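You operate a simulated robot arm through the tools that you are given. There is no shell and no other tool.

You are at the controls of a simulated robot arm. One attempt, no reset.

Task
Match the shade of the card with green paper in the colour viewer.
Fine: switch the viewer on; press KEEP once at the match, then put the card back; the other two cards stay, none of them kept.

Only the result counts: the job must be done as asked and must still hold three seconds after the hand-in. Knocking over, shifting, dropping, spilling or breaking anything else fails it.

Robot
A 6-joint arm with a two-finger gripper, fixed in place. Base frame: the origin is at the foot of the arm, x ahead of it, y to its left, z up. Lengths are in mm, angles in rad, forces in N, time in s.
Its first joint turns from -2.897 to 2.897 rad. Payload 2.45 kg.
Tool frame: the origin (TCP) lies between the finger pads and is the grasp point; the fingertips stand 20 mm ahead of it; z points along the fingers, y is the line along which they close. The gripper opens to 140 mm. The gripper's body begins 168 mm behind the TCP.
Orientation is told as [roll, pitch, yaw] about the base's x, y, z axes, in that order, counted from this pose: with the fingers straight down and closing along the base's y, the tool's x points along the base's -x, its y along +y and its z along -z.

Tools
- The arm moves only by the tool jog_arm. Its argument "motion" is a list of rows, each a list of 3 entries, a list of its own where there are three numbers: the shift along the base's x, y, z in mm, then the turn, a rotation vector about the base's x, y, z in rad, then the finger opening in mm, from 0 to 140. In form: [[[x, y, z], [rx, ry, rz], fingers], ...]. A call has 1 to 20 rows; each row is the pose to reach, as a shift and turn from the pose commanded when the call began. A row lasts 0.2 s, in which the tool goes at most 50 mm and 0.15 rad; a call with a longer step from one row to the next is refused whole, and so is a gripper value outside its range. A pose out of reach is approached as far as the arm can. The call stops where the force on the tool passes 90 N (or 10 N more than at its start, if that is more) or the arm is blocked; 0.2 s more then pass. Each finger travels about 45 mm/s and halts on what it meets, pressing with about 30 N; the grip force reading is that of the motor and also rises with nothing between the fingers. The clock runs only during rows and for 0.2 s after the last one: add rows that repeat a pose to give the fingers time. It gives the time, the measured TCP pose, the force on the tool (base axes), the opening and the grip force at its end, in the units of the frame above (readings bear some noise), with the torque about the TCP (base axes, N m) and any sound that the robot's microphone picked up, and new pictures: "pictures" is both (left out), scene, wrist or none.
- Cameras (640 x 400 px; columns grow to the right, rows downward): "scene" is fixed at [48.1, -496.5, 1595]; the picture's right is [0.49, -0.87, 0.00], its down [-0.42, -0.23, -0.88] and it looks along [0.77, 0.43, -0.48] (base axes); focal length 321 px, centre (320, 200). "wrist" rides on the gripper at [78, 11, -209] in the tool frame; the picture's right is [-0.14, 0.99, 0.00], its down [-0.92, -0.13, -0.37] and it looks along [-0.37, -0.05, 0.93] (tool axes); focal length 280 px, centre (320, 200).
- point_at(camera, pixels): for up to 12 pixels [column, row] of the newest picture of that camera ("zoom" is the newest enlarged one), the place [x, y, z] in the base frame of the surface seen there, good to about 2 mm, but the place of the scene camera against the robot may be out by one fixed shift of up to 12 mm in any direction. No time passes.
- inspect(camera, box): a new picture of the part [left, top, right, bottom] of that camera's present view, enlarged. No time passes.
- hand_in(): hands the job in; it is judged then, once.

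Leave the gripper open and the arm clear of the work at the hand-in unless told otherwise.

The tools are called after ">>>" as a command line: name --argument value ..., lists and objects as JSON in quotes. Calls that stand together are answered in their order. jog_arm: Moves the arm, as the interface text tells. Its arguments: {"type":"object","properties":{"motion":{"type":"array","items":{"type":"array"}},"pictures":{"type":"string","enum":["both","scene","wrist","none"]}},"required":["motion"]} The other tools are called the same way: point_at (camera, pixels) gives the place of the surface under pixels of a picture; inspect (camera, box) takes an enlarged picture of a part of a camera's view; hand_in () hands the job in.

At the start:

```text
time: 0.0
ee_pos: [827.9, -41.9, 1131.8]
tcp_rot: [0.0, 0.0, -0.001]
contact_force: [0.2, 0.3, -0.8]
torque: [-0.01, -0.02, -0.03]
gripper_width: 140.0
grip_force: 0.0
```

scene: 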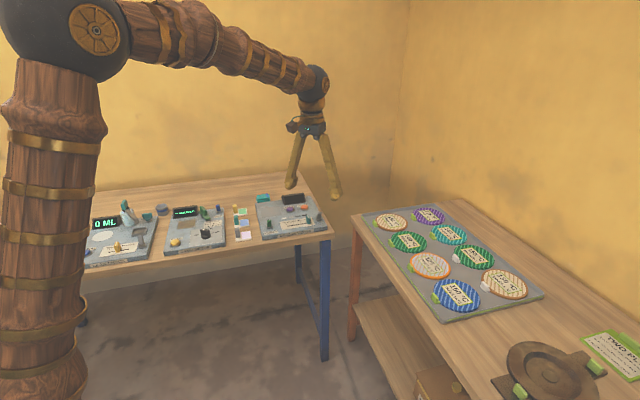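
wrist: 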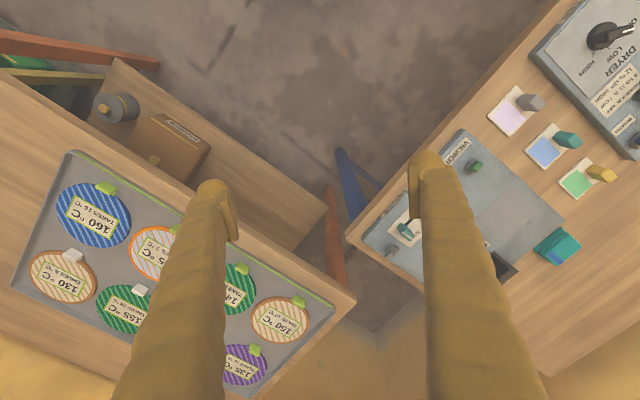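

I see a table with three devices and three small cards (lilac, blue, green paper) near the viewer. I'll enlarge both views around the viewer to read the labels.

>>> inspect --camera "scene" --box '[220, 180, 340, 255]'

>>> inspect --camera "wrist" --box '[350, 70, 640, 300]'

```text
5.33 times, centred on (280, 218) of scene
```

zoom: 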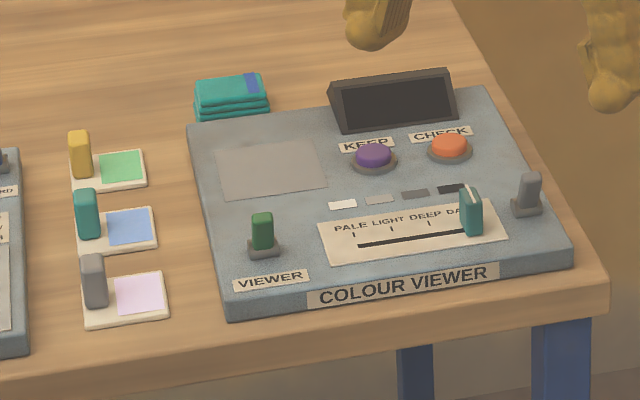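

```text
1.74 times, centred on (495, 185) of wrist
```

zoom: 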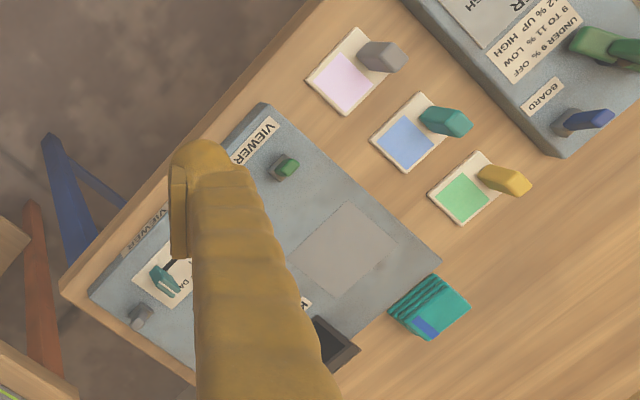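

The viewer has a grey pad, a green VIEWER lever, a PALE–LIGHT–DEEP–DARK slider, purple KEEP and orange CHECK buttons, a display and a grey lever. I'll read places of these through the enlarged wrist picture.

>>> point_at --camera "zoom" --pixels '[[464, 198], [505, 180], [428, 192], [490, 155], [347, 250], [349, 203], [397, 245], [288, 253], [341, 296], [284, 166], [270, 105], [440, 262]]'

>>> inspect --camera "scene" --box '[256, 185, 336, 235]'

```text
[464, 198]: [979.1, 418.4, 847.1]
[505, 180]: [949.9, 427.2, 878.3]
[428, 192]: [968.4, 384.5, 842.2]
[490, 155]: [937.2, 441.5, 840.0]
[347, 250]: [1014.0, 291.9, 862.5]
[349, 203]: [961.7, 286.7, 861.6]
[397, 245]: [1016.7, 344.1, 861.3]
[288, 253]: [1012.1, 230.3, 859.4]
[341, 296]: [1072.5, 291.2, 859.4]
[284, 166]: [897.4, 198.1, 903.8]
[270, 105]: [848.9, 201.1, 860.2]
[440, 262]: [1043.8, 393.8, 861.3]
```

```text
8.00 times, centred on (296, 210) of scene
```

zoom: 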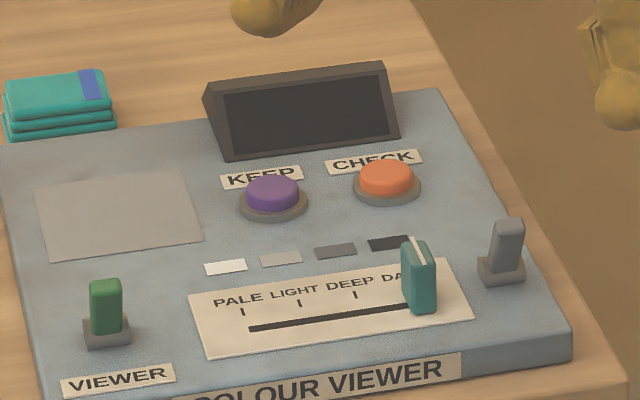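

The table top reads about z 840 and the viewer top about 861. Now the same and other features through the enlarged scene picture: pad centre (118,213), lever (106,290), KEEP (272,190), CHECK (386,176), slider knob (415,245), grey lever (508,230), scale ends and the swatches.

>>> point_at --camera "zoom" --pixels '[[118, 213], [106, 284], [106, 335], [272, 184], [386, 170], [415, 243], [412, 310], [252, 328], [508, 222], [500, 275], [243, 311], [356, 294]]'

>>> inspect --camera "scene" --box '[80, 190, 260, 270]'

```text
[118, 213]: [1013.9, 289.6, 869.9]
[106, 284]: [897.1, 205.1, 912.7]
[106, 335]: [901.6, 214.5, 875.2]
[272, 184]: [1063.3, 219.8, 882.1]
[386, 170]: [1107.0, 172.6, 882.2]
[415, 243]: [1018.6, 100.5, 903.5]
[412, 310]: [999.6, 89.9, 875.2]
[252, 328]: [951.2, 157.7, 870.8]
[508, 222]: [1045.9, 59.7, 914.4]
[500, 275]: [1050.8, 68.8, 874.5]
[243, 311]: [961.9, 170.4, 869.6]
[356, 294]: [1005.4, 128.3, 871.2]
```

```text
3.56 times, centred on (170, 230) of scene
```

zoom: 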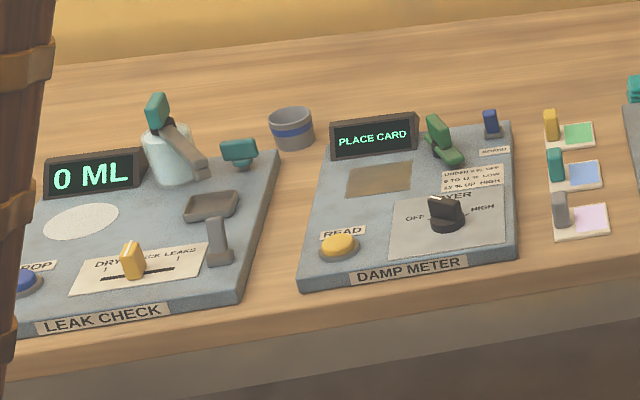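

The scene camera reads about 9 mm high versus the wrist camera, so I'll trust the wrist one. The table is turned about 45°. I'll move the tool over the viewer with a yaw of 0.785 to look at it squarely.

>>> jog_arm --motion '[[[-5, 40, 0], [0, 0, 0.13], 140], [[-10, 80, 0], [0, 0, 0.26], 140], [[-15, 120, 0], [0, 0, 0.39], 140], [[-20, 160, 0], [0, 0, 0.52], 140], [[-25, 200, 0], [0, 0, 0.65], 140], [[-30, 240, 0], [0, 0, 0.785], 140], [[-30, 240, 0], [0, 0, 0.785], 140]]'

```text
time: 1.6
ee_pos: [798.4, 197.9, 1132.0]
tcp_rot: [0.001, 0.001, 0.784]
contact_force: [-0.3, -0.8, 0.5]
torque: [0.03, 0.0, 0.02]
gripper_width: 140.1
grip_force: 0.1
```

scene: 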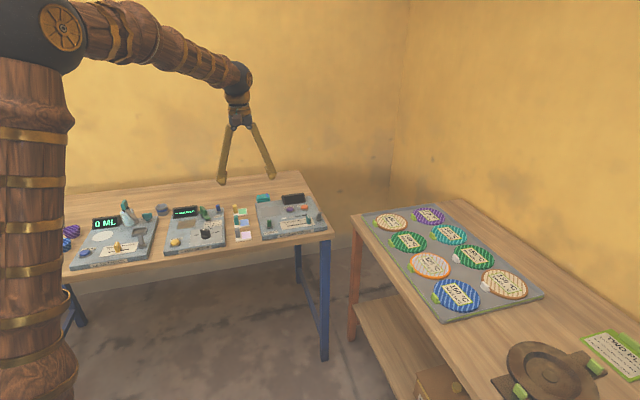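
wrist: 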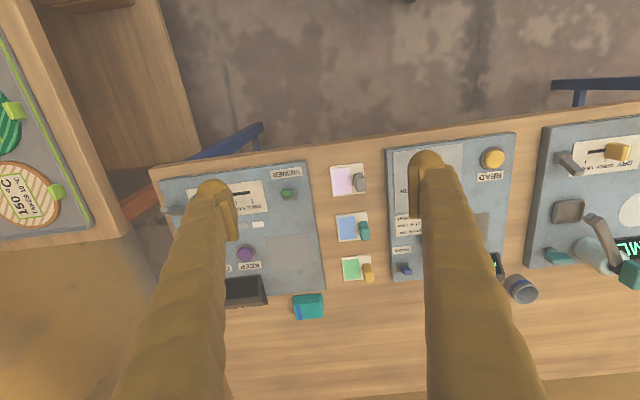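

The view is now aligned with the table (device far side is down in the wrist picture). I'll zoom on the viewer and cards.

>>> inspect --camera "wrist" --box '[150, 150, 420, 325]'

```text
2.29 times, centred on (285, 238) of wrist
```

zoom: 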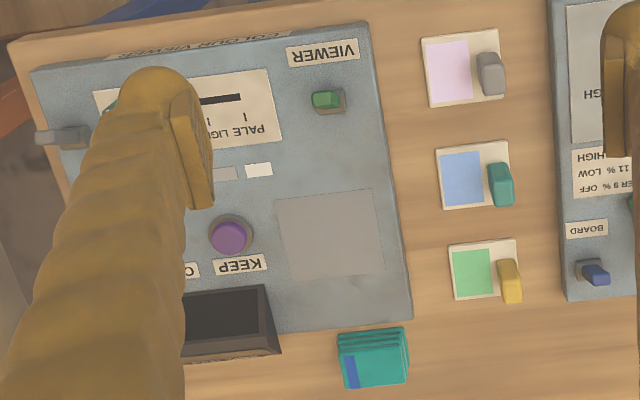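

I'll read the green card (corners about 449,246 / 516,241 / 522,295 / 455,301), its yellow handle, the pad corners and the green lever in this zoom.

>>> point_at --camera "zoom" --pixels '[[450, 247], [515, 242], [456, 299], [510, 263], [518, 300], [505, 262], [277, 202], [368, 191], [292, 282], [382, 271], [325, 99], [329, 112]]'

>>> inspect --camera "wrist" --box '[330, 240, 420, 296]'

>>> inspect --camera "wrist" --box '[240, 160, 330, 216]'

```text
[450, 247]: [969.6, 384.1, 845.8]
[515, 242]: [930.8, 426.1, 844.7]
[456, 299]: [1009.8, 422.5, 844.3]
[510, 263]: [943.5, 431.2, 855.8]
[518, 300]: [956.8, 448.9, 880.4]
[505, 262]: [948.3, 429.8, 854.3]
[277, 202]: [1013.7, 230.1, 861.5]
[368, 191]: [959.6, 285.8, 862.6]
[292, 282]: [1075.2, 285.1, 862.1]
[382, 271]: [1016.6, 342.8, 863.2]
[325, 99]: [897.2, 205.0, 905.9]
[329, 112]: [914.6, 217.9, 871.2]
```

```text
7.11 times, centred on (375, 268) of wrist
```

zoom: 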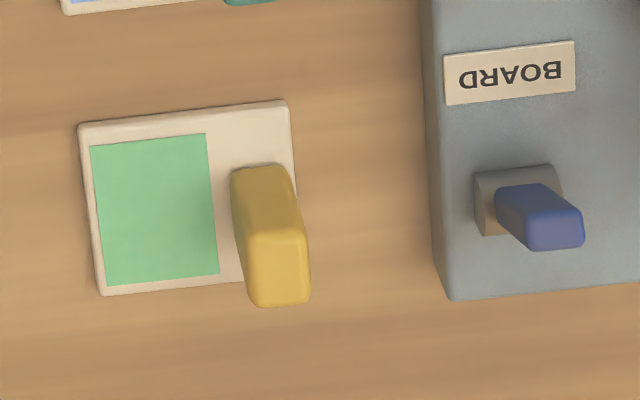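

```text
7.11 times, centred on (285, 188) of wrist
```

zoom: 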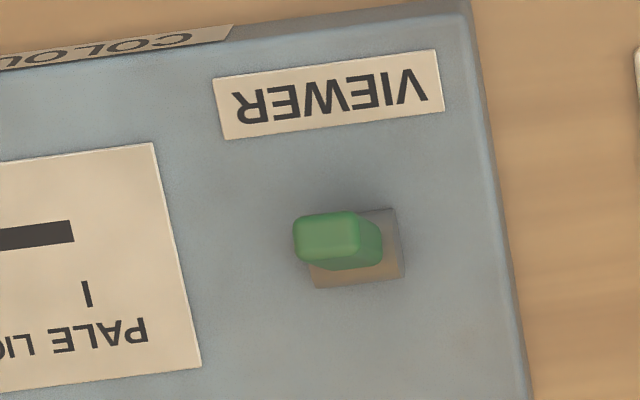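

I'll read the green lever's knob and base in this zoom to learn which way it leans.

>>> point_at --camera "zoom" --pixels '[[303, 224], [347, 218], [352, 248], [303, 251], [372, 245], [340, 264], [394, 217], [398, 272], [320, 282], [378, 213], [330, 100], [88, 293]]'

>>> inspect --camera "wrist" --box '[330, 240, 420, 296]'

```text
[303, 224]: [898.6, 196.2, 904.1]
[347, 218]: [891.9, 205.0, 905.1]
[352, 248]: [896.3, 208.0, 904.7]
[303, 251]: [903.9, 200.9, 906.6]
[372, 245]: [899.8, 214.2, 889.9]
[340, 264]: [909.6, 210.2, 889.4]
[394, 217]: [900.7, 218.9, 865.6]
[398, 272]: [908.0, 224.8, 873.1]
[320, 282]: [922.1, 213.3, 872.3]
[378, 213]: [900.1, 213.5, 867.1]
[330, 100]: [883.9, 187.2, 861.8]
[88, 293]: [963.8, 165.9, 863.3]
```

```text
7.11 times, centred on (375, 268) of wrist
```

zoom: 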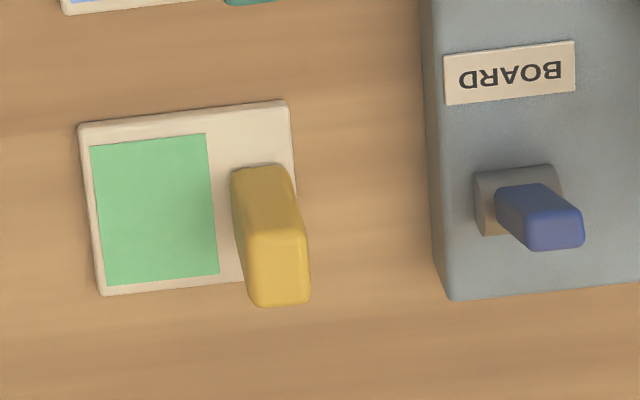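

The VIEWER lever leans toward the near side (−v direction, v = (0.71,0.71)) by about 19 mm. Now points on the yellow handle and the card.

>>> point_at --camera "zoom" --pixels '[[238, 175], [284, 172], [252, 240], [298, 235], [260, 298], [303, 296], [236, 215], [82, 130], [285, 105], [104, 290], [150, 210], [293, 165]]'

>>> inspect --camera "scene" --box '[222, 195, 262, 220]'

```text
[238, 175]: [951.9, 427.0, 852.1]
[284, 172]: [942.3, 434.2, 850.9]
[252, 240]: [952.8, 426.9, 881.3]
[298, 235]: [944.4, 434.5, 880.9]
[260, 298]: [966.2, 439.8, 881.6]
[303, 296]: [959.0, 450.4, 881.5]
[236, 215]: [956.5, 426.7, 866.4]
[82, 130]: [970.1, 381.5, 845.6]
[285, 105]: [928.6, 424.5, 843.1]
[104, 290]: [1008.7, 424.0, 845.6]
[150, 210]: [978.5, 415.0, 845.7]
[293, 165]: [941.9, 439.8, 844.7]
```

```text
16.00 times, centred on (242, 208) of scene
```

zoom: 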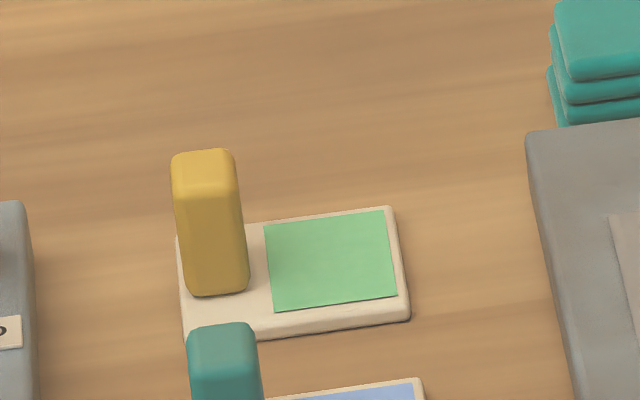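

The handle is centred near (956, 438), top z about 881; the pad centre is near (1016, 286). First the VIEWER lever: I'll close the fingers while moving above the near side of the lever, at about (871, 176, 1000).

>>> jog_arm --motion '[[[15, -5, -27], [0, 0, 0], 0], [[30, -10, -54], [0, 0, 0], 0], [[45, -15, -81], [0, 0, 0], 0], [[60, -19, -108], [0, 0, 0], 0], [[72.7, -22.4, -132], [0, 0, 0], 0], [[72.7, -22.4, -132], [0, 0, 0], 0], [[72.7, -22.4, -132], [0, 0, 0], 0], [[72.7, -22.4, -132], [0, 0, 0], 0], [[72.7, -22.4, -132], [0, 0, 0], 0]]'

```text
time: 3.6
ee_pos: [870.1, 175.1, 997.4]
tcp_rot: [0.001, 0.001, 0.784]
contact_force: [-0.4, -0.1, 1.0]
torque: [0.01, 0.0, 0.03]
gripper_width: 0.0
grip_force: 29.2
```

scene: 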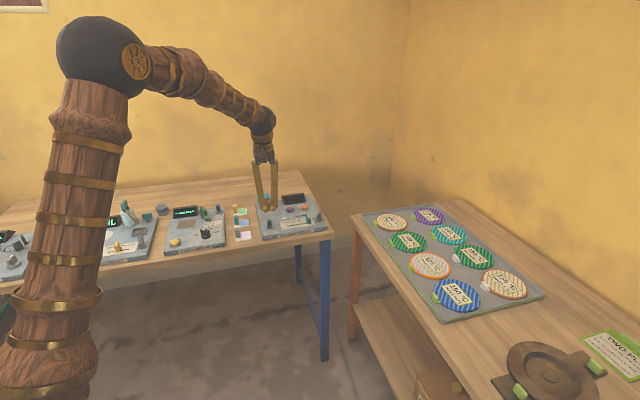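
wrist: 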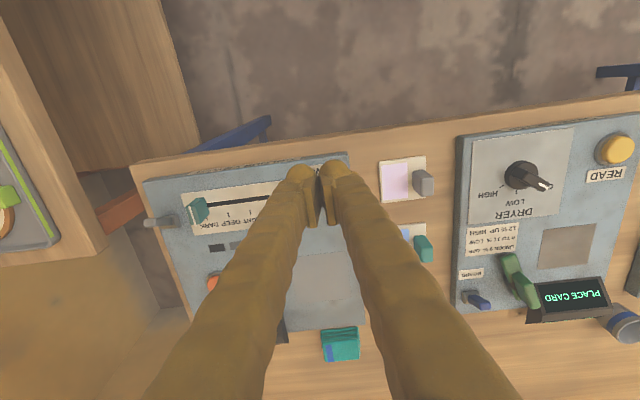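

Fingers are closed (opening 0). The slider, grey lever and swatches are visible left of the fingers, so I'll zoom there before going down.

>>> inspect --camera "wrist" --box '[135, 150, 345, 290]'

>>> point_at --camera "wrist" --pixels '[[302, 172], [337, 168], [320, 195]]'

```text
2.86 times, centred on (240, 220) of wrist
```

zoom: 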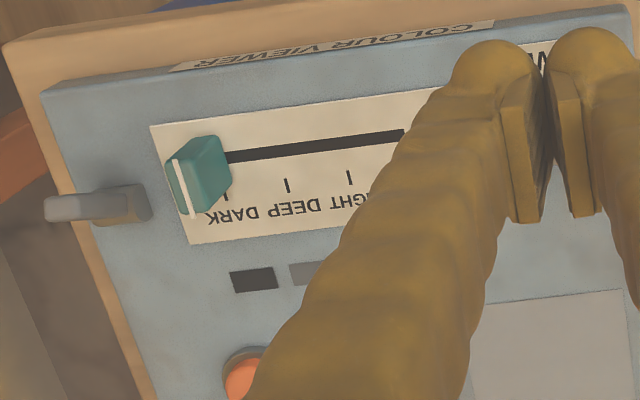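

```text
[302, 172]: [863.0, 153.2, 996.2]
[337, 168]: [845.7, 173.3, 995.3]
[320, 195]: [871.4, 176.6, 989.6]
```

I'll read the slider knob, slot and tick places, and the grey lever in this zoom.

>>> point_at --camera "zoom" --pixels '[[180, 165], [203, 140], [228, 160], [192, 215], [186, 190], [229, 157], [402, 135], [226, 197], [287, 186], [349, 177], [62, 208], [130, 205]]'

>>> inspect --camera "wrist" --box '[140, 180, 240, 242]'

```text
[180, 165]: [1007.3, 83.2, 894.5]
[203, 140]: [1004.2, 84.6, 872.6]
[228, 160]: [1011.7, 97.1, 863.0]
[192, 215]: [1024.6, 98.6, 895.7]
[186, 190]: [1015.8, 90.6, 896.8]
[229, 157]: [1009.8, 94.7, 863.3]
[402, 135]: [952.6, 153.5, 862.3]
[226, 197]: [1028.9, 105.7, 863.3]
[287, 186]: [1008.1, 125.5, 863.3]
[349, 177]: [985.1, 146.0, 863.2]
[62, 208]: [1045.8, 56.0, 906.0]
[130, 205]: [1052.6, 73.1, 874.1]
```

```text
6.40 times, centred on (190, 211) of wrist
```

zoom: 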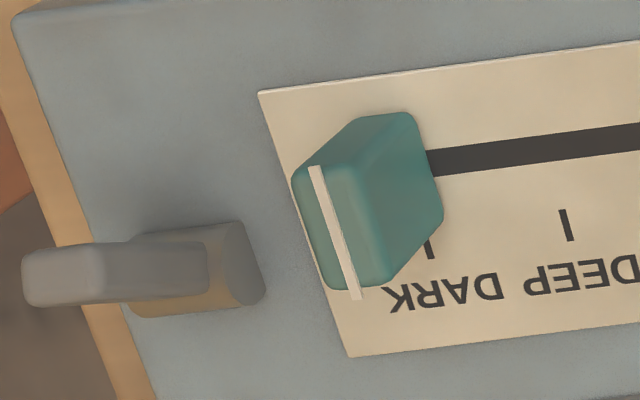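

The knob's pointer is at the DARK tick (u about 653); PALE, LIGHT, DEEP sit every ~29.6 mm along the slot. I'll sample the finger's outer surface to know how it flares, for later clearance near the grey lever.

>>> point_at --camera "wrist" --pixels '[[292, 178], [288, 200], [278, 220], [268, 240], [255, 260], [240, 280], [222, 300], [200, 330], [300, 200], [290, 230], [275, 260], [320, 200]]'

```text
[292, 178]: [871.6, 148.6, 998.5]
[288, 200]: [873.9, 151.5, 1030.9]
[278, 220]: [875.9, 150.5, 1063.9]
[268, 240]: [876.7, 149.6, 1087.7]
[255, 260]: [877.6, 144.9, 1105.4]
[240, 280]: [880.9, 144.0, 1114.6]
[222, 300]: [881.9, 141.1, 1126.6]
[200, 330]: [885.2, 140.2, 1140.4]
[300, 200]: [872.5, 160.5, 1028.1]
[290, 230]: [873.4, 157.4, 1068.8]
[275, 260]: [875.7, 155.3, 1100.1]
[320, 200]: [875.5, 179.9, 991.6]
```

Finger outer faces stand about 20 mm from centre. Now I descend to TCP z≈903 on the near side of the VIEWER lever and push gently toward +v in small steps.

>>> jog_arm --motion '[[[0, 0, -48], [0, 0, 0], 0], [[0, 0, -95], [0, 0, 0], 0], [[0, 0, -95], [0, 0, 0], 0], [[5, 5, -95], [0, 0, 0], 0], [[10, 10, -95], [0, 0, 0], 0], [[15, 15, -95], [0, 0, 0], 0], [[20, 20, -95], [0, 0, 0], 0]]'

```text
time: 5.2
ee_pos: [888.0, 195.1, 904.8]
tcp_rot: [0.002, 0.0, 0.785]
contact_force: [-0.2, 0.2, 0.0]
torque: [0.01, -0.02, -0.02]
gripper_width: 0.0
grip_force: 29.0
```

scene: 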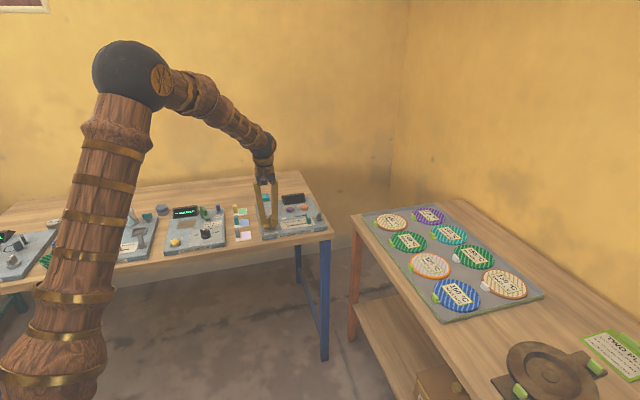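
wrist: 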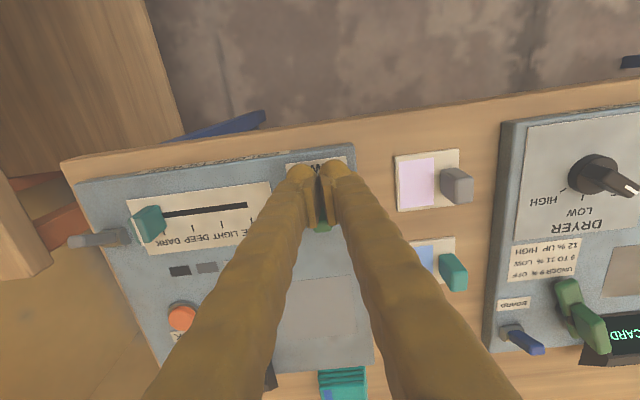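

No contact force yet; the green knob shows just beyond the pads at (320,228). I continue pushing in 4 mm steps.

>>> jog_arm --motion '[[[3, 3, 0], [0, 0, 0], 0], [[6, 6, 0], [0, 0, 0], 0], [[9, 9, 0], [0, 0, 0], 0], [[12, 12, 0], [0, 0, 0], 0]]' --pictures "both"

>>> inspect --camera "scene" --box '[240, 175, 340, 238]'

```text
time: 6.2
ee_pos: [901.7, 205.8, 905.3]
tcp_rot: [0.0, 0.004, 0.781]
contact_force: [-25.3, -30.5, 8.9]
torque: [-0.37, 0.15, -0.24]
gripper_width: 5.8
grip_force: 29.6
heard: click
```

scene: 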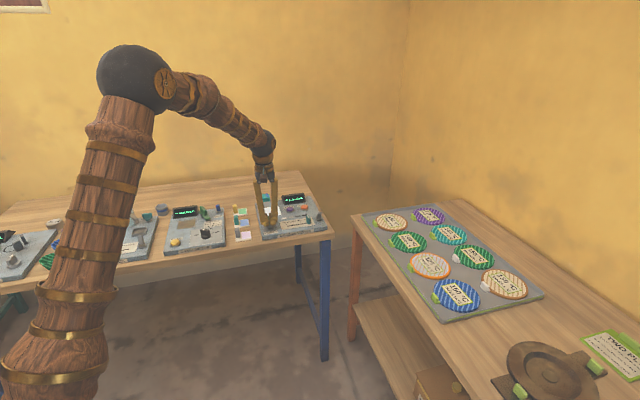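
wrist: 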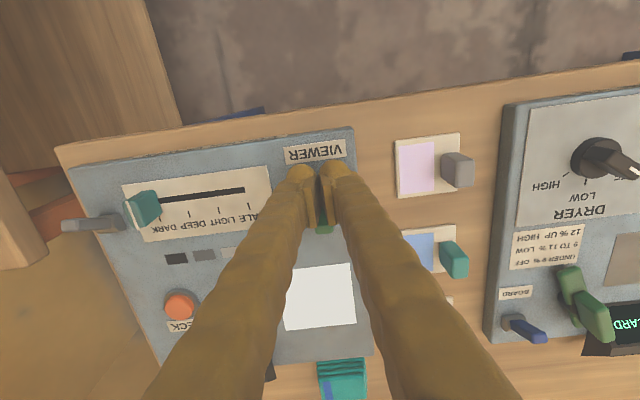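

```text
6.35 times, centred on (290, 206) of scene
```

zoom: 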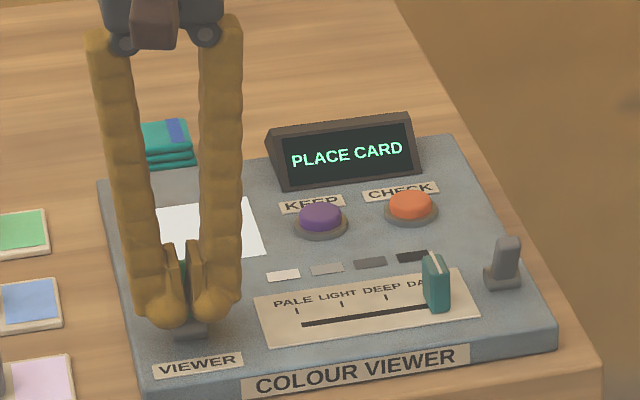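

The viewer switched on: the display shows PLACE CARD and the pad lit white, with a click. The knob slipped between the fingers (opening 5.8), so I open the fingers first so as not to drag it back, then lift.

>>> jog_arm --motion '[[[9, 9, 0], [0, 0, 0], 40], [[6, 6, 0], [0, 0, 0], 40], [[6, 6, 0], [0, 0, 0], 40], [[6, 6, 30], [0, 0, 0], 40], [[6, 6, 75], [0, 0, 0], 40], [[6, 6, 120], [0, 0, 0], 40]]'

>>> inspect --camera "scene" --box '[240, 175, 340, 238]'

```text
time: 6.5
ee_pos: [900.0, 207.6, 906.0]
tcp_rot: [0.003, 0.013, 0.784]
contact_force: [-0.3, -0.2, -0.4]
torque: [-0.01, 0.03, -0.02]
gripper_width: 32.4
grip_force: 0.1
stopped in row 1: the force on the tool passed its limit at 116 N (the readings are from after the stop); the commanded pose is now the measured one
```

scene: 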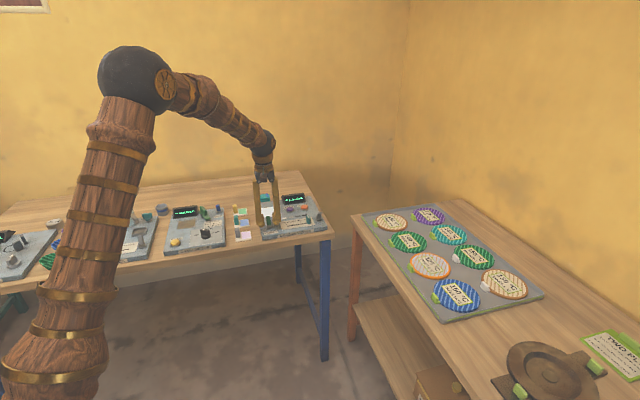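
wrist: 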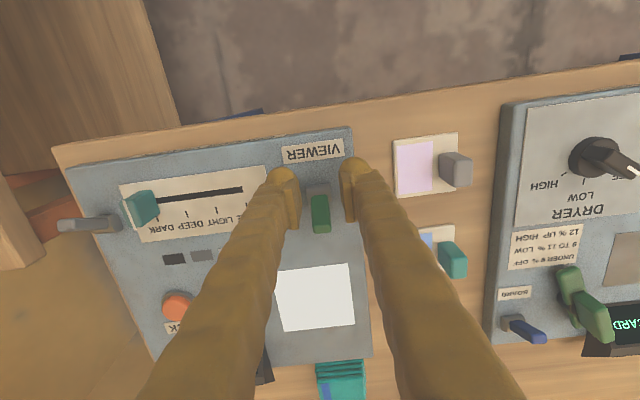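

```text
6.35 times, centred on (290, 206) of scene
```

zoom: 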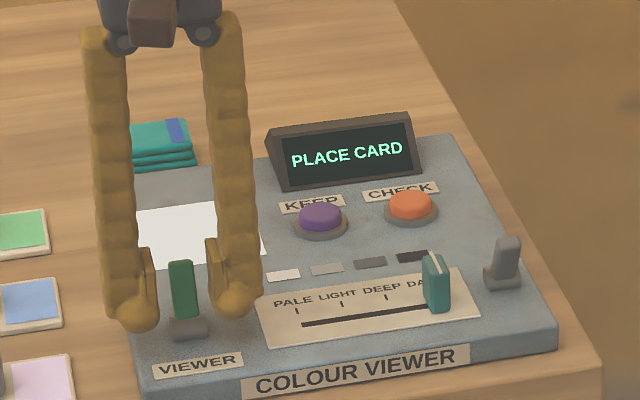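

My mistake: those shifts counted from the new pose, so the arm pushed further and stopped at the limit. It's released now, the force is zero, and the viewer is still on (PLACE CARD). I lift straight up with the fingers open around the lever.

>>> jog_arm --motion '[[[0, 0, 0], [0, 0, 0], 40], [[0, 0, 30], [0, 0, 0], 40], [[0, 0, 75], [0, 0, 0], 40], [[0, 0, 120], [0, -0.01, 0], 40]]'

>>> inspect --camera "scene" --box '[220, 175, 340, 250]'

```text
time: 7.5
ee_pos: [899.0, 208.0, 1023.1]
tcp_rot: [-0.003, 0.003, 0.785]
contact_force: [0.3, 0.1, -1.0]
torque: [0.03, 0.0, -0.01]
gripper_width: 40.0
grip_force: 0.0
```

scene: 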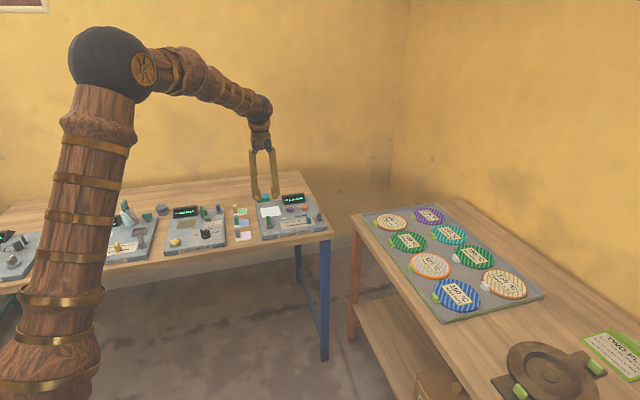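
wrist: 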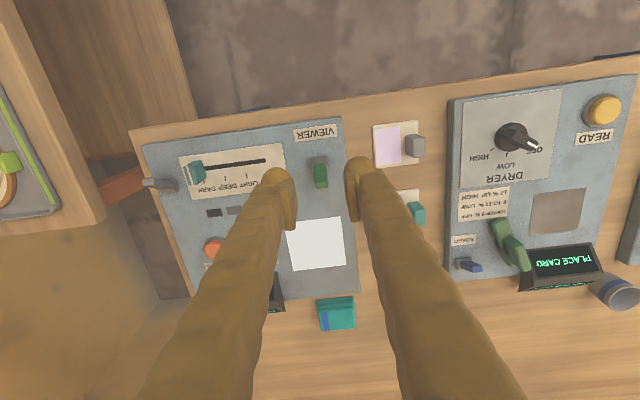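

```text
5.33 times, centred on (280, 212) of scene
```

zoom: 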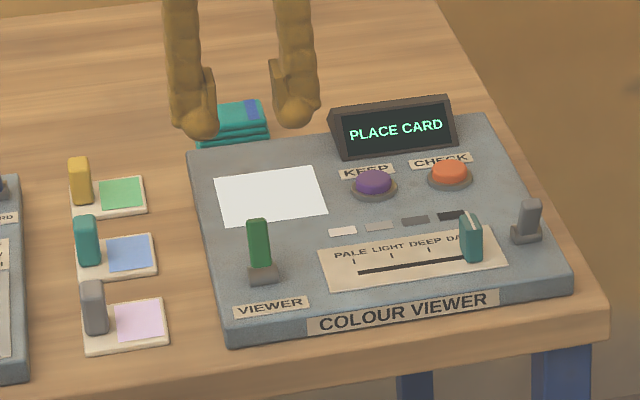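

The viewer stays on. I'll check that the viewer didn't shift by re-reading the pad and plate corners, and see the green card is out of view here.

>>> inspect --camera "wrist" --box '[270, 110, 450, 310]'

>>> point_at --camera "wrist" --pixels '[[287, 223], [338, 218], [293, 270], [345, 264], [342, 119], [357, 290], [319, 181], [322, 166]]'

```text
2.00 times, centred on (360, 210) of wrist
```

zoom: 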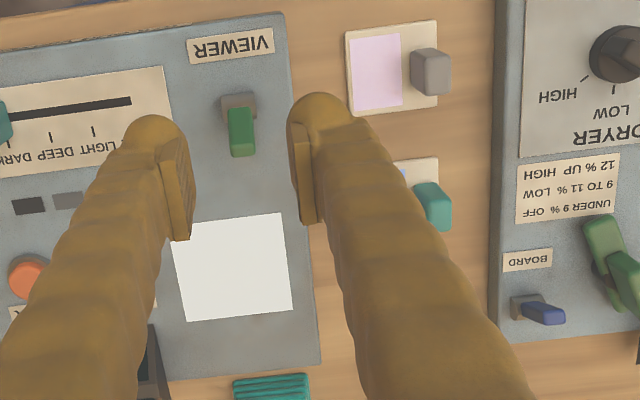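

```text
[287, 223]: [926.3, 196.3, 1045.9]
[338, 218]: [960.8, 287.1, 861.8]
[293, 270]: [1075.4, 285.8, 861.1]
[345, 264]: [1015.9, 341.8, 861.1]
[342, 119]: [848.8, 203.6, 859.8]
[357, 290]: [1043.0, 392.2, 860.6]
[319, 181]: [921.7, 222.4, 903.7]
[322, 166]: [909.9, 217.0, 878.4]
```

Nothing shifted (pad corners agree within 1–2 mm). Next I move above the yellow handle (956, 438) with a tilt of 0.36 rad about the u axis, so the fingers lean outward and the arm can reach.

>>> jog_arm --motion '[[[9, 38, -5], [0.0424, -0.0424, 0], 40], [[18, 77, -10], [0.0848, -0.0848, 0], 40], [[28, 115, -15], [0.1273, -0.1273, 0], 40], [[37, 154, -20], [0.1697, -0.1697, 0], 40], [[47, 192, -25], [0.2121, -0.2121, 0], 40], [[56.6, 229.9, -30], [0.2546, -0.2546, 0], 40], [[56.6, 229.9, -30], [0.2546, -0.2546, 0], 40]]'

```text
time: 9.1
ee_pos: [959.4, 438.1, 996.2]
tcp_rot: [0.0, -0.357, 0.784]
contact_force: [-0.6, -0.3, 1.2]
torque: [0.02, 0.01, -0.01]
gripper_width: 39.9
grip_force: 0.0
```

scene: 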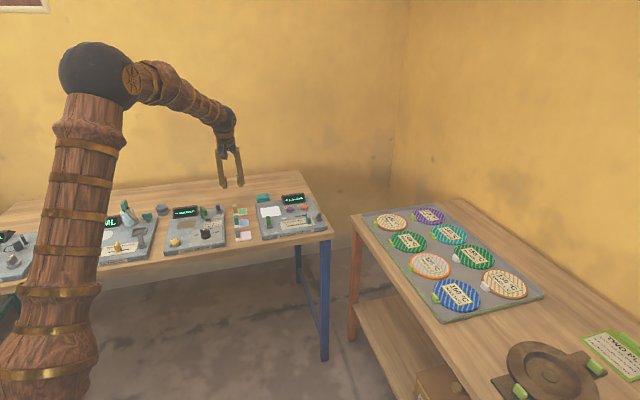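
wrist: 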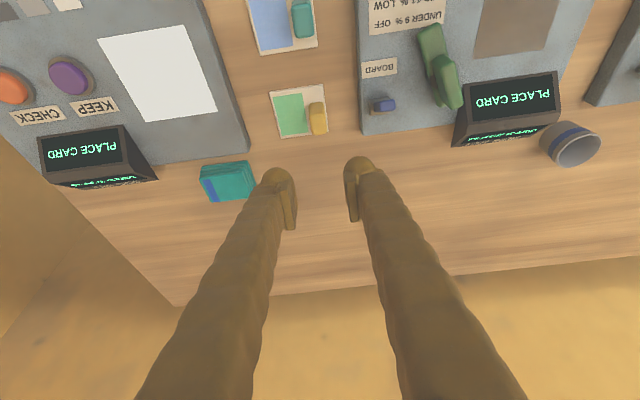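

Reached easily. The green card and yellow handle are clear at (315,115). I zoom to refine their positions.

>>> inspect --camera "wrist" --box '[260, 75, 356, 135]'

>>> jog_arm --motion '[[[0, 0, 0], [0, 0, 0], 40], [[0, 0, 0], [0, 0, 0], 40]]' --pictures "wrist"

```text
6.67 times, centred on (308, 105) of wrist
```

zoom: 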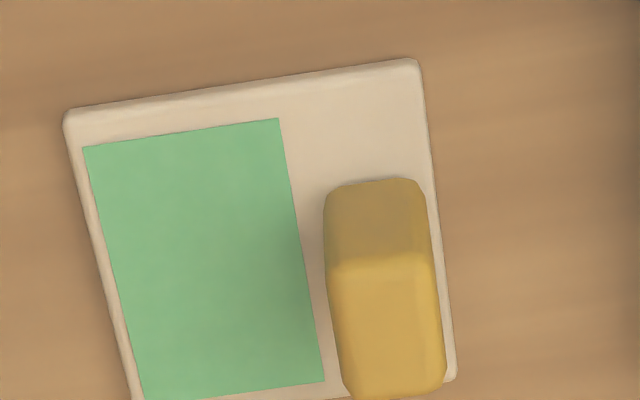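

```text
time: 9.7
ee_pos: [958.6, 438.5, 996.7]
tcp_rot: [-0.001, -0.356, 0.783]
contact_force: [-0.1, 0.5, -1.0]
torque: [0.02, -0.02, -0.04]
gripper_width: 40.2
grip_force: 0.0
```

wrist: 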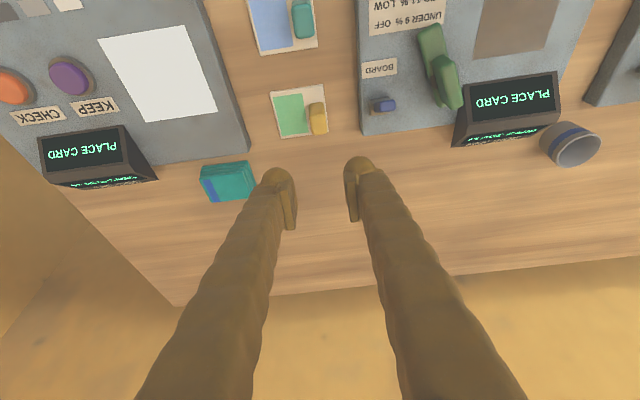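

Steady at (958.6, 438.5, 996.7). Zoom again and read the handle's edges.

>>> inspect --camera "wrist" --box '[260, 80, 356, 140]'

>>> point_at --camera "zoom" --pixels '[[337, 232], [418, 222], [350, 350], [440, 340], [332, 165], [410, 155], [75, 85], [412, 32], [450, 340], [135, 375], [330, 200], [392, 290]]'

```text
6.67 times, centred on (308, 110) of wrist
```

zoom: 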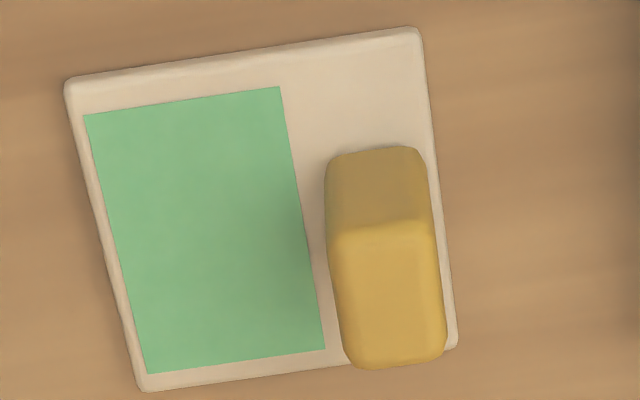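

```text
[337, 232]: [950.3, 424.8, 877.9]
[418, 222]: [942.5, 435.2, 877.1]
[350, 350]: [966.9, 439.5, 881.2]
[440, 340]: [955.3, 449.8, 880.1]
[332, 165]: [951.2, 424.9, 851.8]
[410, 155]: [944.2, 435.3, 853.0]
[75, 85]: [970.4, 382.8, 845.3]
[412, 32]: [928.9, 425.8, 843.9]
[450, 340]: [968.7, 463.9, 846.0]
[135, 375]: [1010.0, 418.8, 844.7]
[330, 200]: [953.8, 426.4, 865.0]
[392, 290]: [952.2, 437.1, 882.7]
```

Handle centre ≈ (954.5, 437.5), 14 mm thick along u, top z≈881; card centre ≈ (969, 423). I check the neighbours: the blue card's teal handle (302,20) and the damp meter edge near (362,130).

>>> point_at --camera "wrist" --pixels '[[302, 12], [303, 30], [363, 130], [358, 90], [383, 104], [340, 120], [328, 110]]'

```text
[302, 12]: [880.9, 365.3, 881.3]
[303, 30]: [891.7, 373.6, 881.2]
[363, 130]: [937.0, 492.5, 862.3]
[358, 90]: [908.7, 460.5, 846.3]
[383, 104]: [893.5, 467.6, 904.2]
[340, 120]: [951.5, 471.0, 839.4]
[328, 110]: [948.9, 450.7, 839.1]
```

The neighbours are clear: the damp meter edge is 49 mm from the handle centre and the blue handle over 60 mm away. I narrow the opening to 34 and descend to TCP z≈875 over the handle.

>>> jog_arm --motion '[[[-4, -1, -20], [0, 0, 0], 34], [[-4, -1, -60], [0, 0, 0], 34], [[-4, -1, -90], [0, 0, 0], 34], [[-4, -1, -110], [0, 0, 0], 34], [[-4, -1, -121], [0, 0, 0], 34], [[-4, -1, -121], [0, 0, 0], 34]]'

>>> inspect --camera "scene" --box '[200, 175, 280, 225]'

```text
time: 11.1
ee_pos: [953.1, 435.8, 874.2]
tcp_rot: [-0.002, -0.357, 0.784]
contact_force: [0.5, 0.1, 0.5]
torque: [-0.01, 0.01, -0.01]
gripper_width: 33.9
grip_force: 0.2
```

scene: 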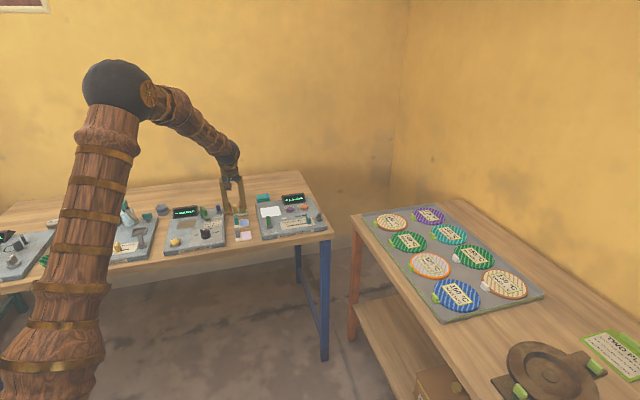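
wrist: 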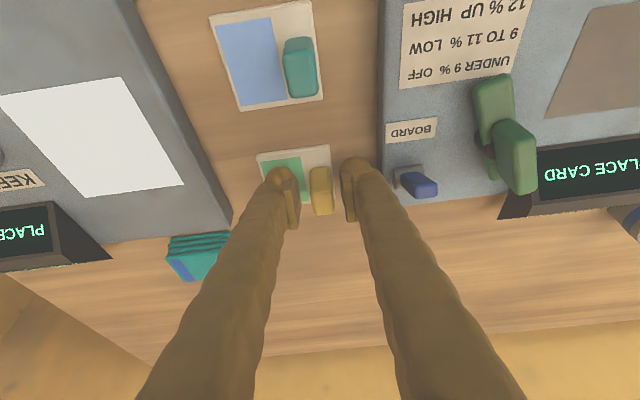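

```text
8.00 times, centred on (240, 200) of scene
```

zoom: 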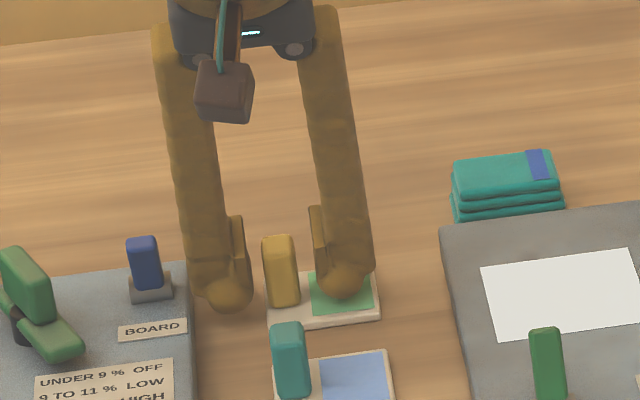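

The yellow handle is between the pads, roughly centred. I close the fingers on it.

>>> jog_arm --motion '[[[0, 0, 0], [0, 0, 0], 20], [[0, 0, 0], [0, 0, 0], 10], [[0, 0, 0], [0, 0, 0], 8], [[0, 0, 0], [0, 0, 0], 8]]'

>>> inspect --camera "wrist" --box '[220, 120, 400, 232]'

```text
time: 12.1
ee_pos: [953.7, 434.8, 874.0]
tcp_rot: [-0.002, -0.357, 0.785]
contact_force: [-0.5, -0.2, -0.5]
torque: [-0.02, 0.0, 0.01]
gripper_width: 16.3
grip_force: 30.4
```

scene: 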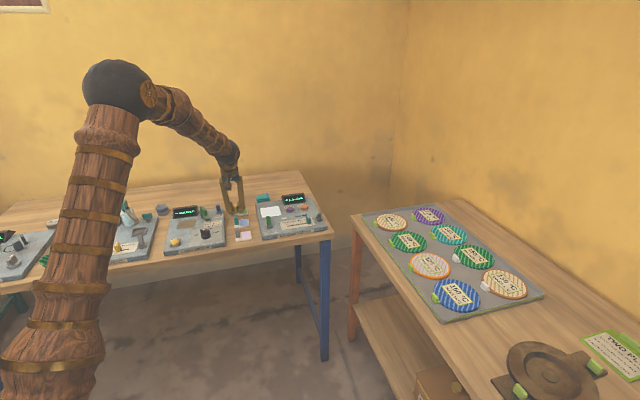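
wrist: 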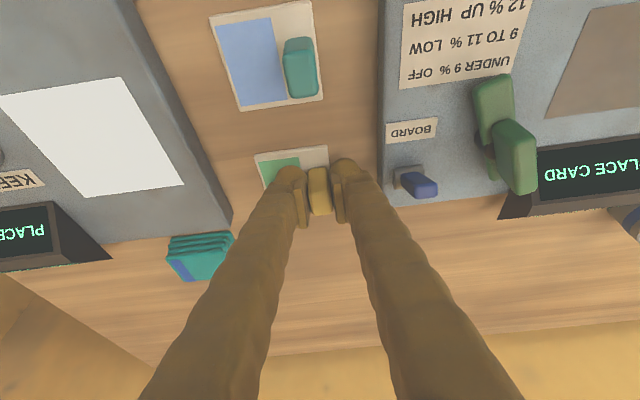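

```text
3.56 times, centred on (310, 176) of wrist
```

zoom: 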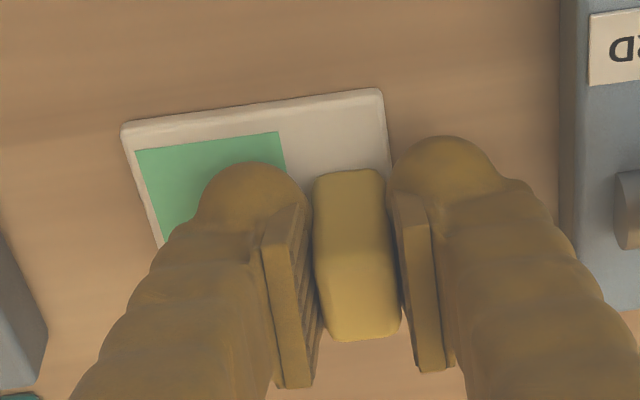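

Gripped: opening 16.3, grip force 30 N. I lift 70 mm and carry it toward the pad by (+47, −137), then look before lowering.

>>> jog_arm --motion '[[[0, 0, 10], [0, 0, 0], 8], [[0, 0, 35], [0, 0, 0], 8], [[0, 0, 70], [0, 0, 0], 8], [[9, -27, 70], [0, 0, 0], 8], [[19, -55, 70], [0, 0, 0], 8], [[28, -82, 70], [0, 0, 0], 8], [[38, -110, 70], [0, 0, 0], 8], [[47.4, -137, 70], [0, 0, 0], 8], [[47.4, -137, 70], [0, 0, 0], 8]]'

>>> inspect --camera "scene" --box '[220, 165, 340, 240]'

```text
time: 14.1
ee_pos: [999.7, 298.7, 942.9]
tcp_rot: [-0.002, -0.356, 0.785]
contact_force: [-0.5, 0.1, -0.8]
torque: [0.02, 0.03, -0.02]
gripper_width: 16.5
grip_force: 30.3
```

scene: 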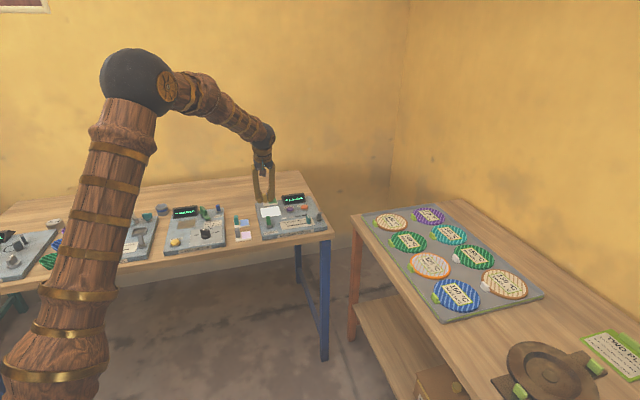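
wrist: 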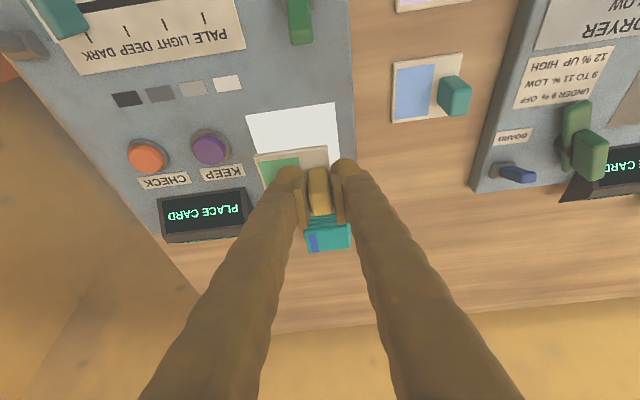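

```text
5.33 times, centred on (280, 202) of scene
```

zoom: 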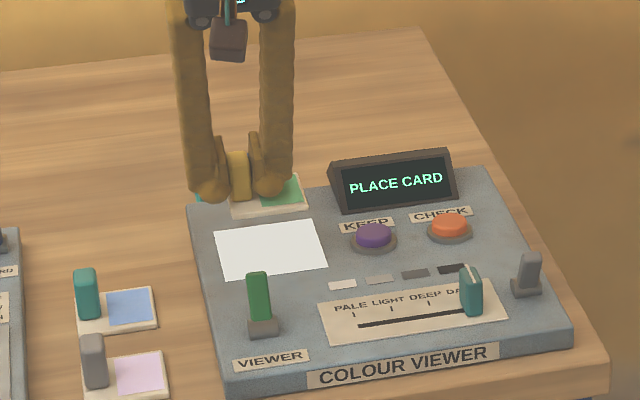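

The card is held level. I read visible card corners and pad corners in the wrist view, plus the KEEP and CHECK tops.

>>> inspect --camera "wrist" --box '[230, 90, 390, 190]'

>>> point_at --camera "wrist" --pixels '[[256, 155], [325, 149], [329, 164], [266, 186], [249, 113], [333, 104], [211, 148], [147, 157], [211, 160], [125, 98], [227, 83], [304, 35]]'

```text
4.00 times, centred on (310, 140) of wrist
```

zoom: 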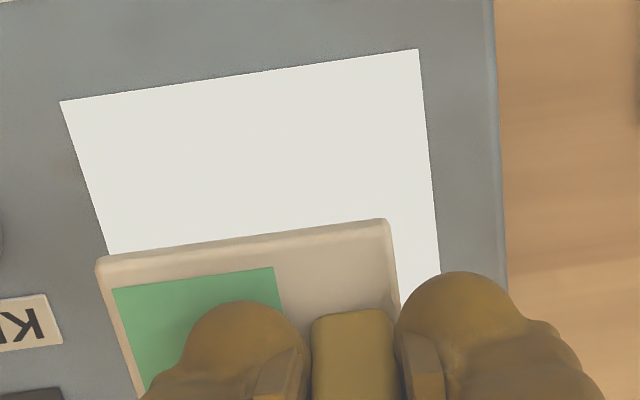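

```text
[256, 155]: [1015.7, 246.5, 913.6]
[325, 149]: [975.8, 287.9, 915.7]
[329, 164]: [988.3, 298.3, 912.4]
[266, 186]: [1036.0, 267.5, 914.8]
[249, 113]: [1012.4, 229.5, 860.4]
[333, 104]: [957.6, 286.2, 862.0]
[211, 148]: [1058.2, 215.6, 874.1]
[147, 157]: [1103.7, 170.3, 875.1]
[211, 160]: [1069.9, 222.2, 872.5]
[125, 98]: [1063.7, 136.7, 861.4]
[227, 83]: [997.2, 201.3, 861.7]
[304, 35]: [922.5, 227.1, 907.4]
```

The held card is centred over the pad within about 2 mm. I lower it by 45 mm first, then check the force.

>>> jog_arm --motion '[[[0, 0, -20], [0, 0, 0], 8], [[0, 0, -35], [0, 0, 0], 8], [[0, 0, -43], [0, 0, 0], 8], [[0, 0, -45], [0, 0, 0], 8], [[0, 0, -45.5], [0, 0, 0], 8]]'

>>> inspect --camera "scene" --box '[240, 180, 320, 230]'

```text
time: 15.3
ee_pos: [1000.0, 299.1, 897.0]
tcp_rot: [-0.002, -0.357, 0.783]
contact_force: [0.3, 0.3, 0.0]
torque: [-0.01, 0.02, 0.01]
gripper_width: 16.5
grip_force: 30.3
```

scene: 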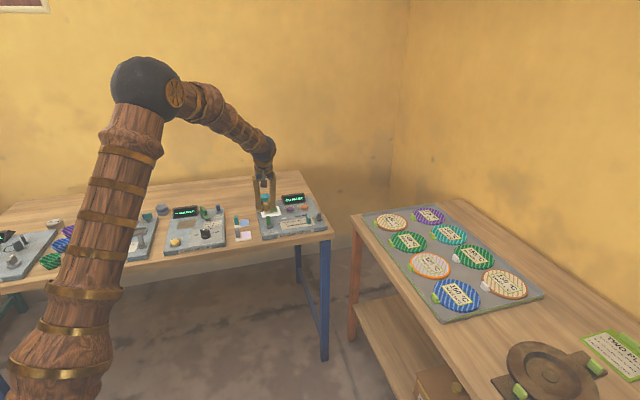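
wrist: 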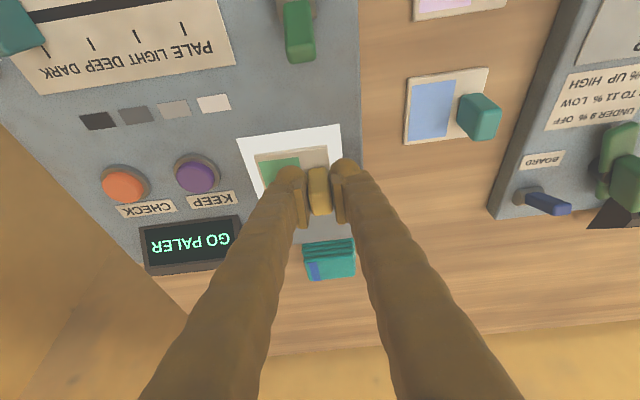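

```text
8.00 times, centred on (280, 205) of scene
```

zoom: 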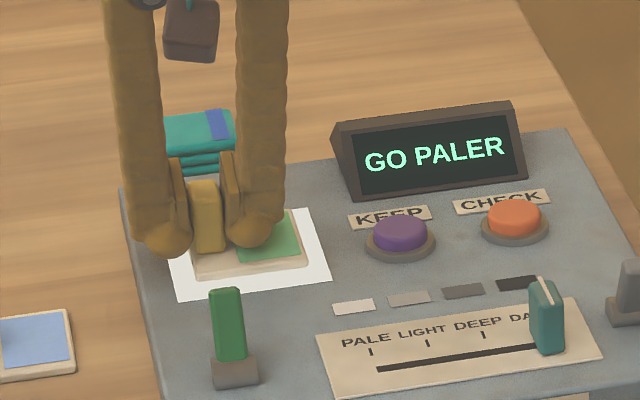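

The display now reads GO PALER, so it senses the card. No contact force yet; I lower another 1.5 mm in small steps to set it down.

>>> jog_arm --motion '[[[0, 0, -0.5], [0, 0, 0], 8], [[0, 0, -1], [0, 0, 0], 8]]' --pictures "wrist"

```text
time: 15.9
ee_pos: [1000.7, 299.2, 897.1]
tcp_rot: [-0.002, -0.356, 0.781]
contact_force: [-0.2, 0.6, -0.2]
torque: [0.01, 0.0, -0.02]
gripper_width: 16.5
grip_force: 29.7
```

wrist: 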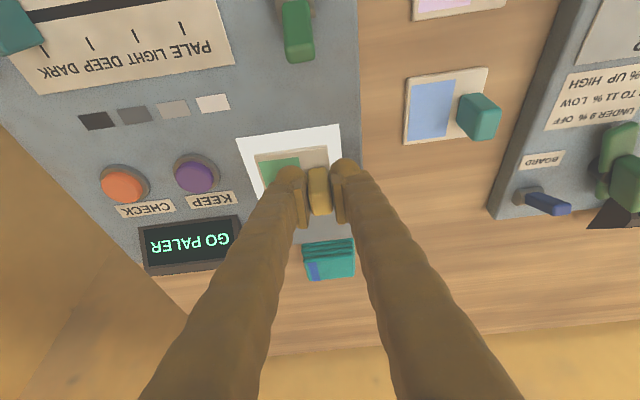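

Still no load. Another 2 mm in half-millimetre steps.

>>> jog_arm --motion '[[[0, 0, -0.5], [0, 0, 0], 8], [[0, 0, -1], [0, 0, 0], 8], [[0, 0, -1.5], [0, 0, 0], 8]]' --pictures "none"

```text
time: 16.7
ee_pos: [999.3, 299.9, 896.4]
tcp_rot: [-0.002, -0.356, 0.783]
contact_force: [-0.7, -2.0, 5.3]
torque: [-0.1, 0.02, 0.0]
gripper_width: 16.5
grip_force: 29.5
```

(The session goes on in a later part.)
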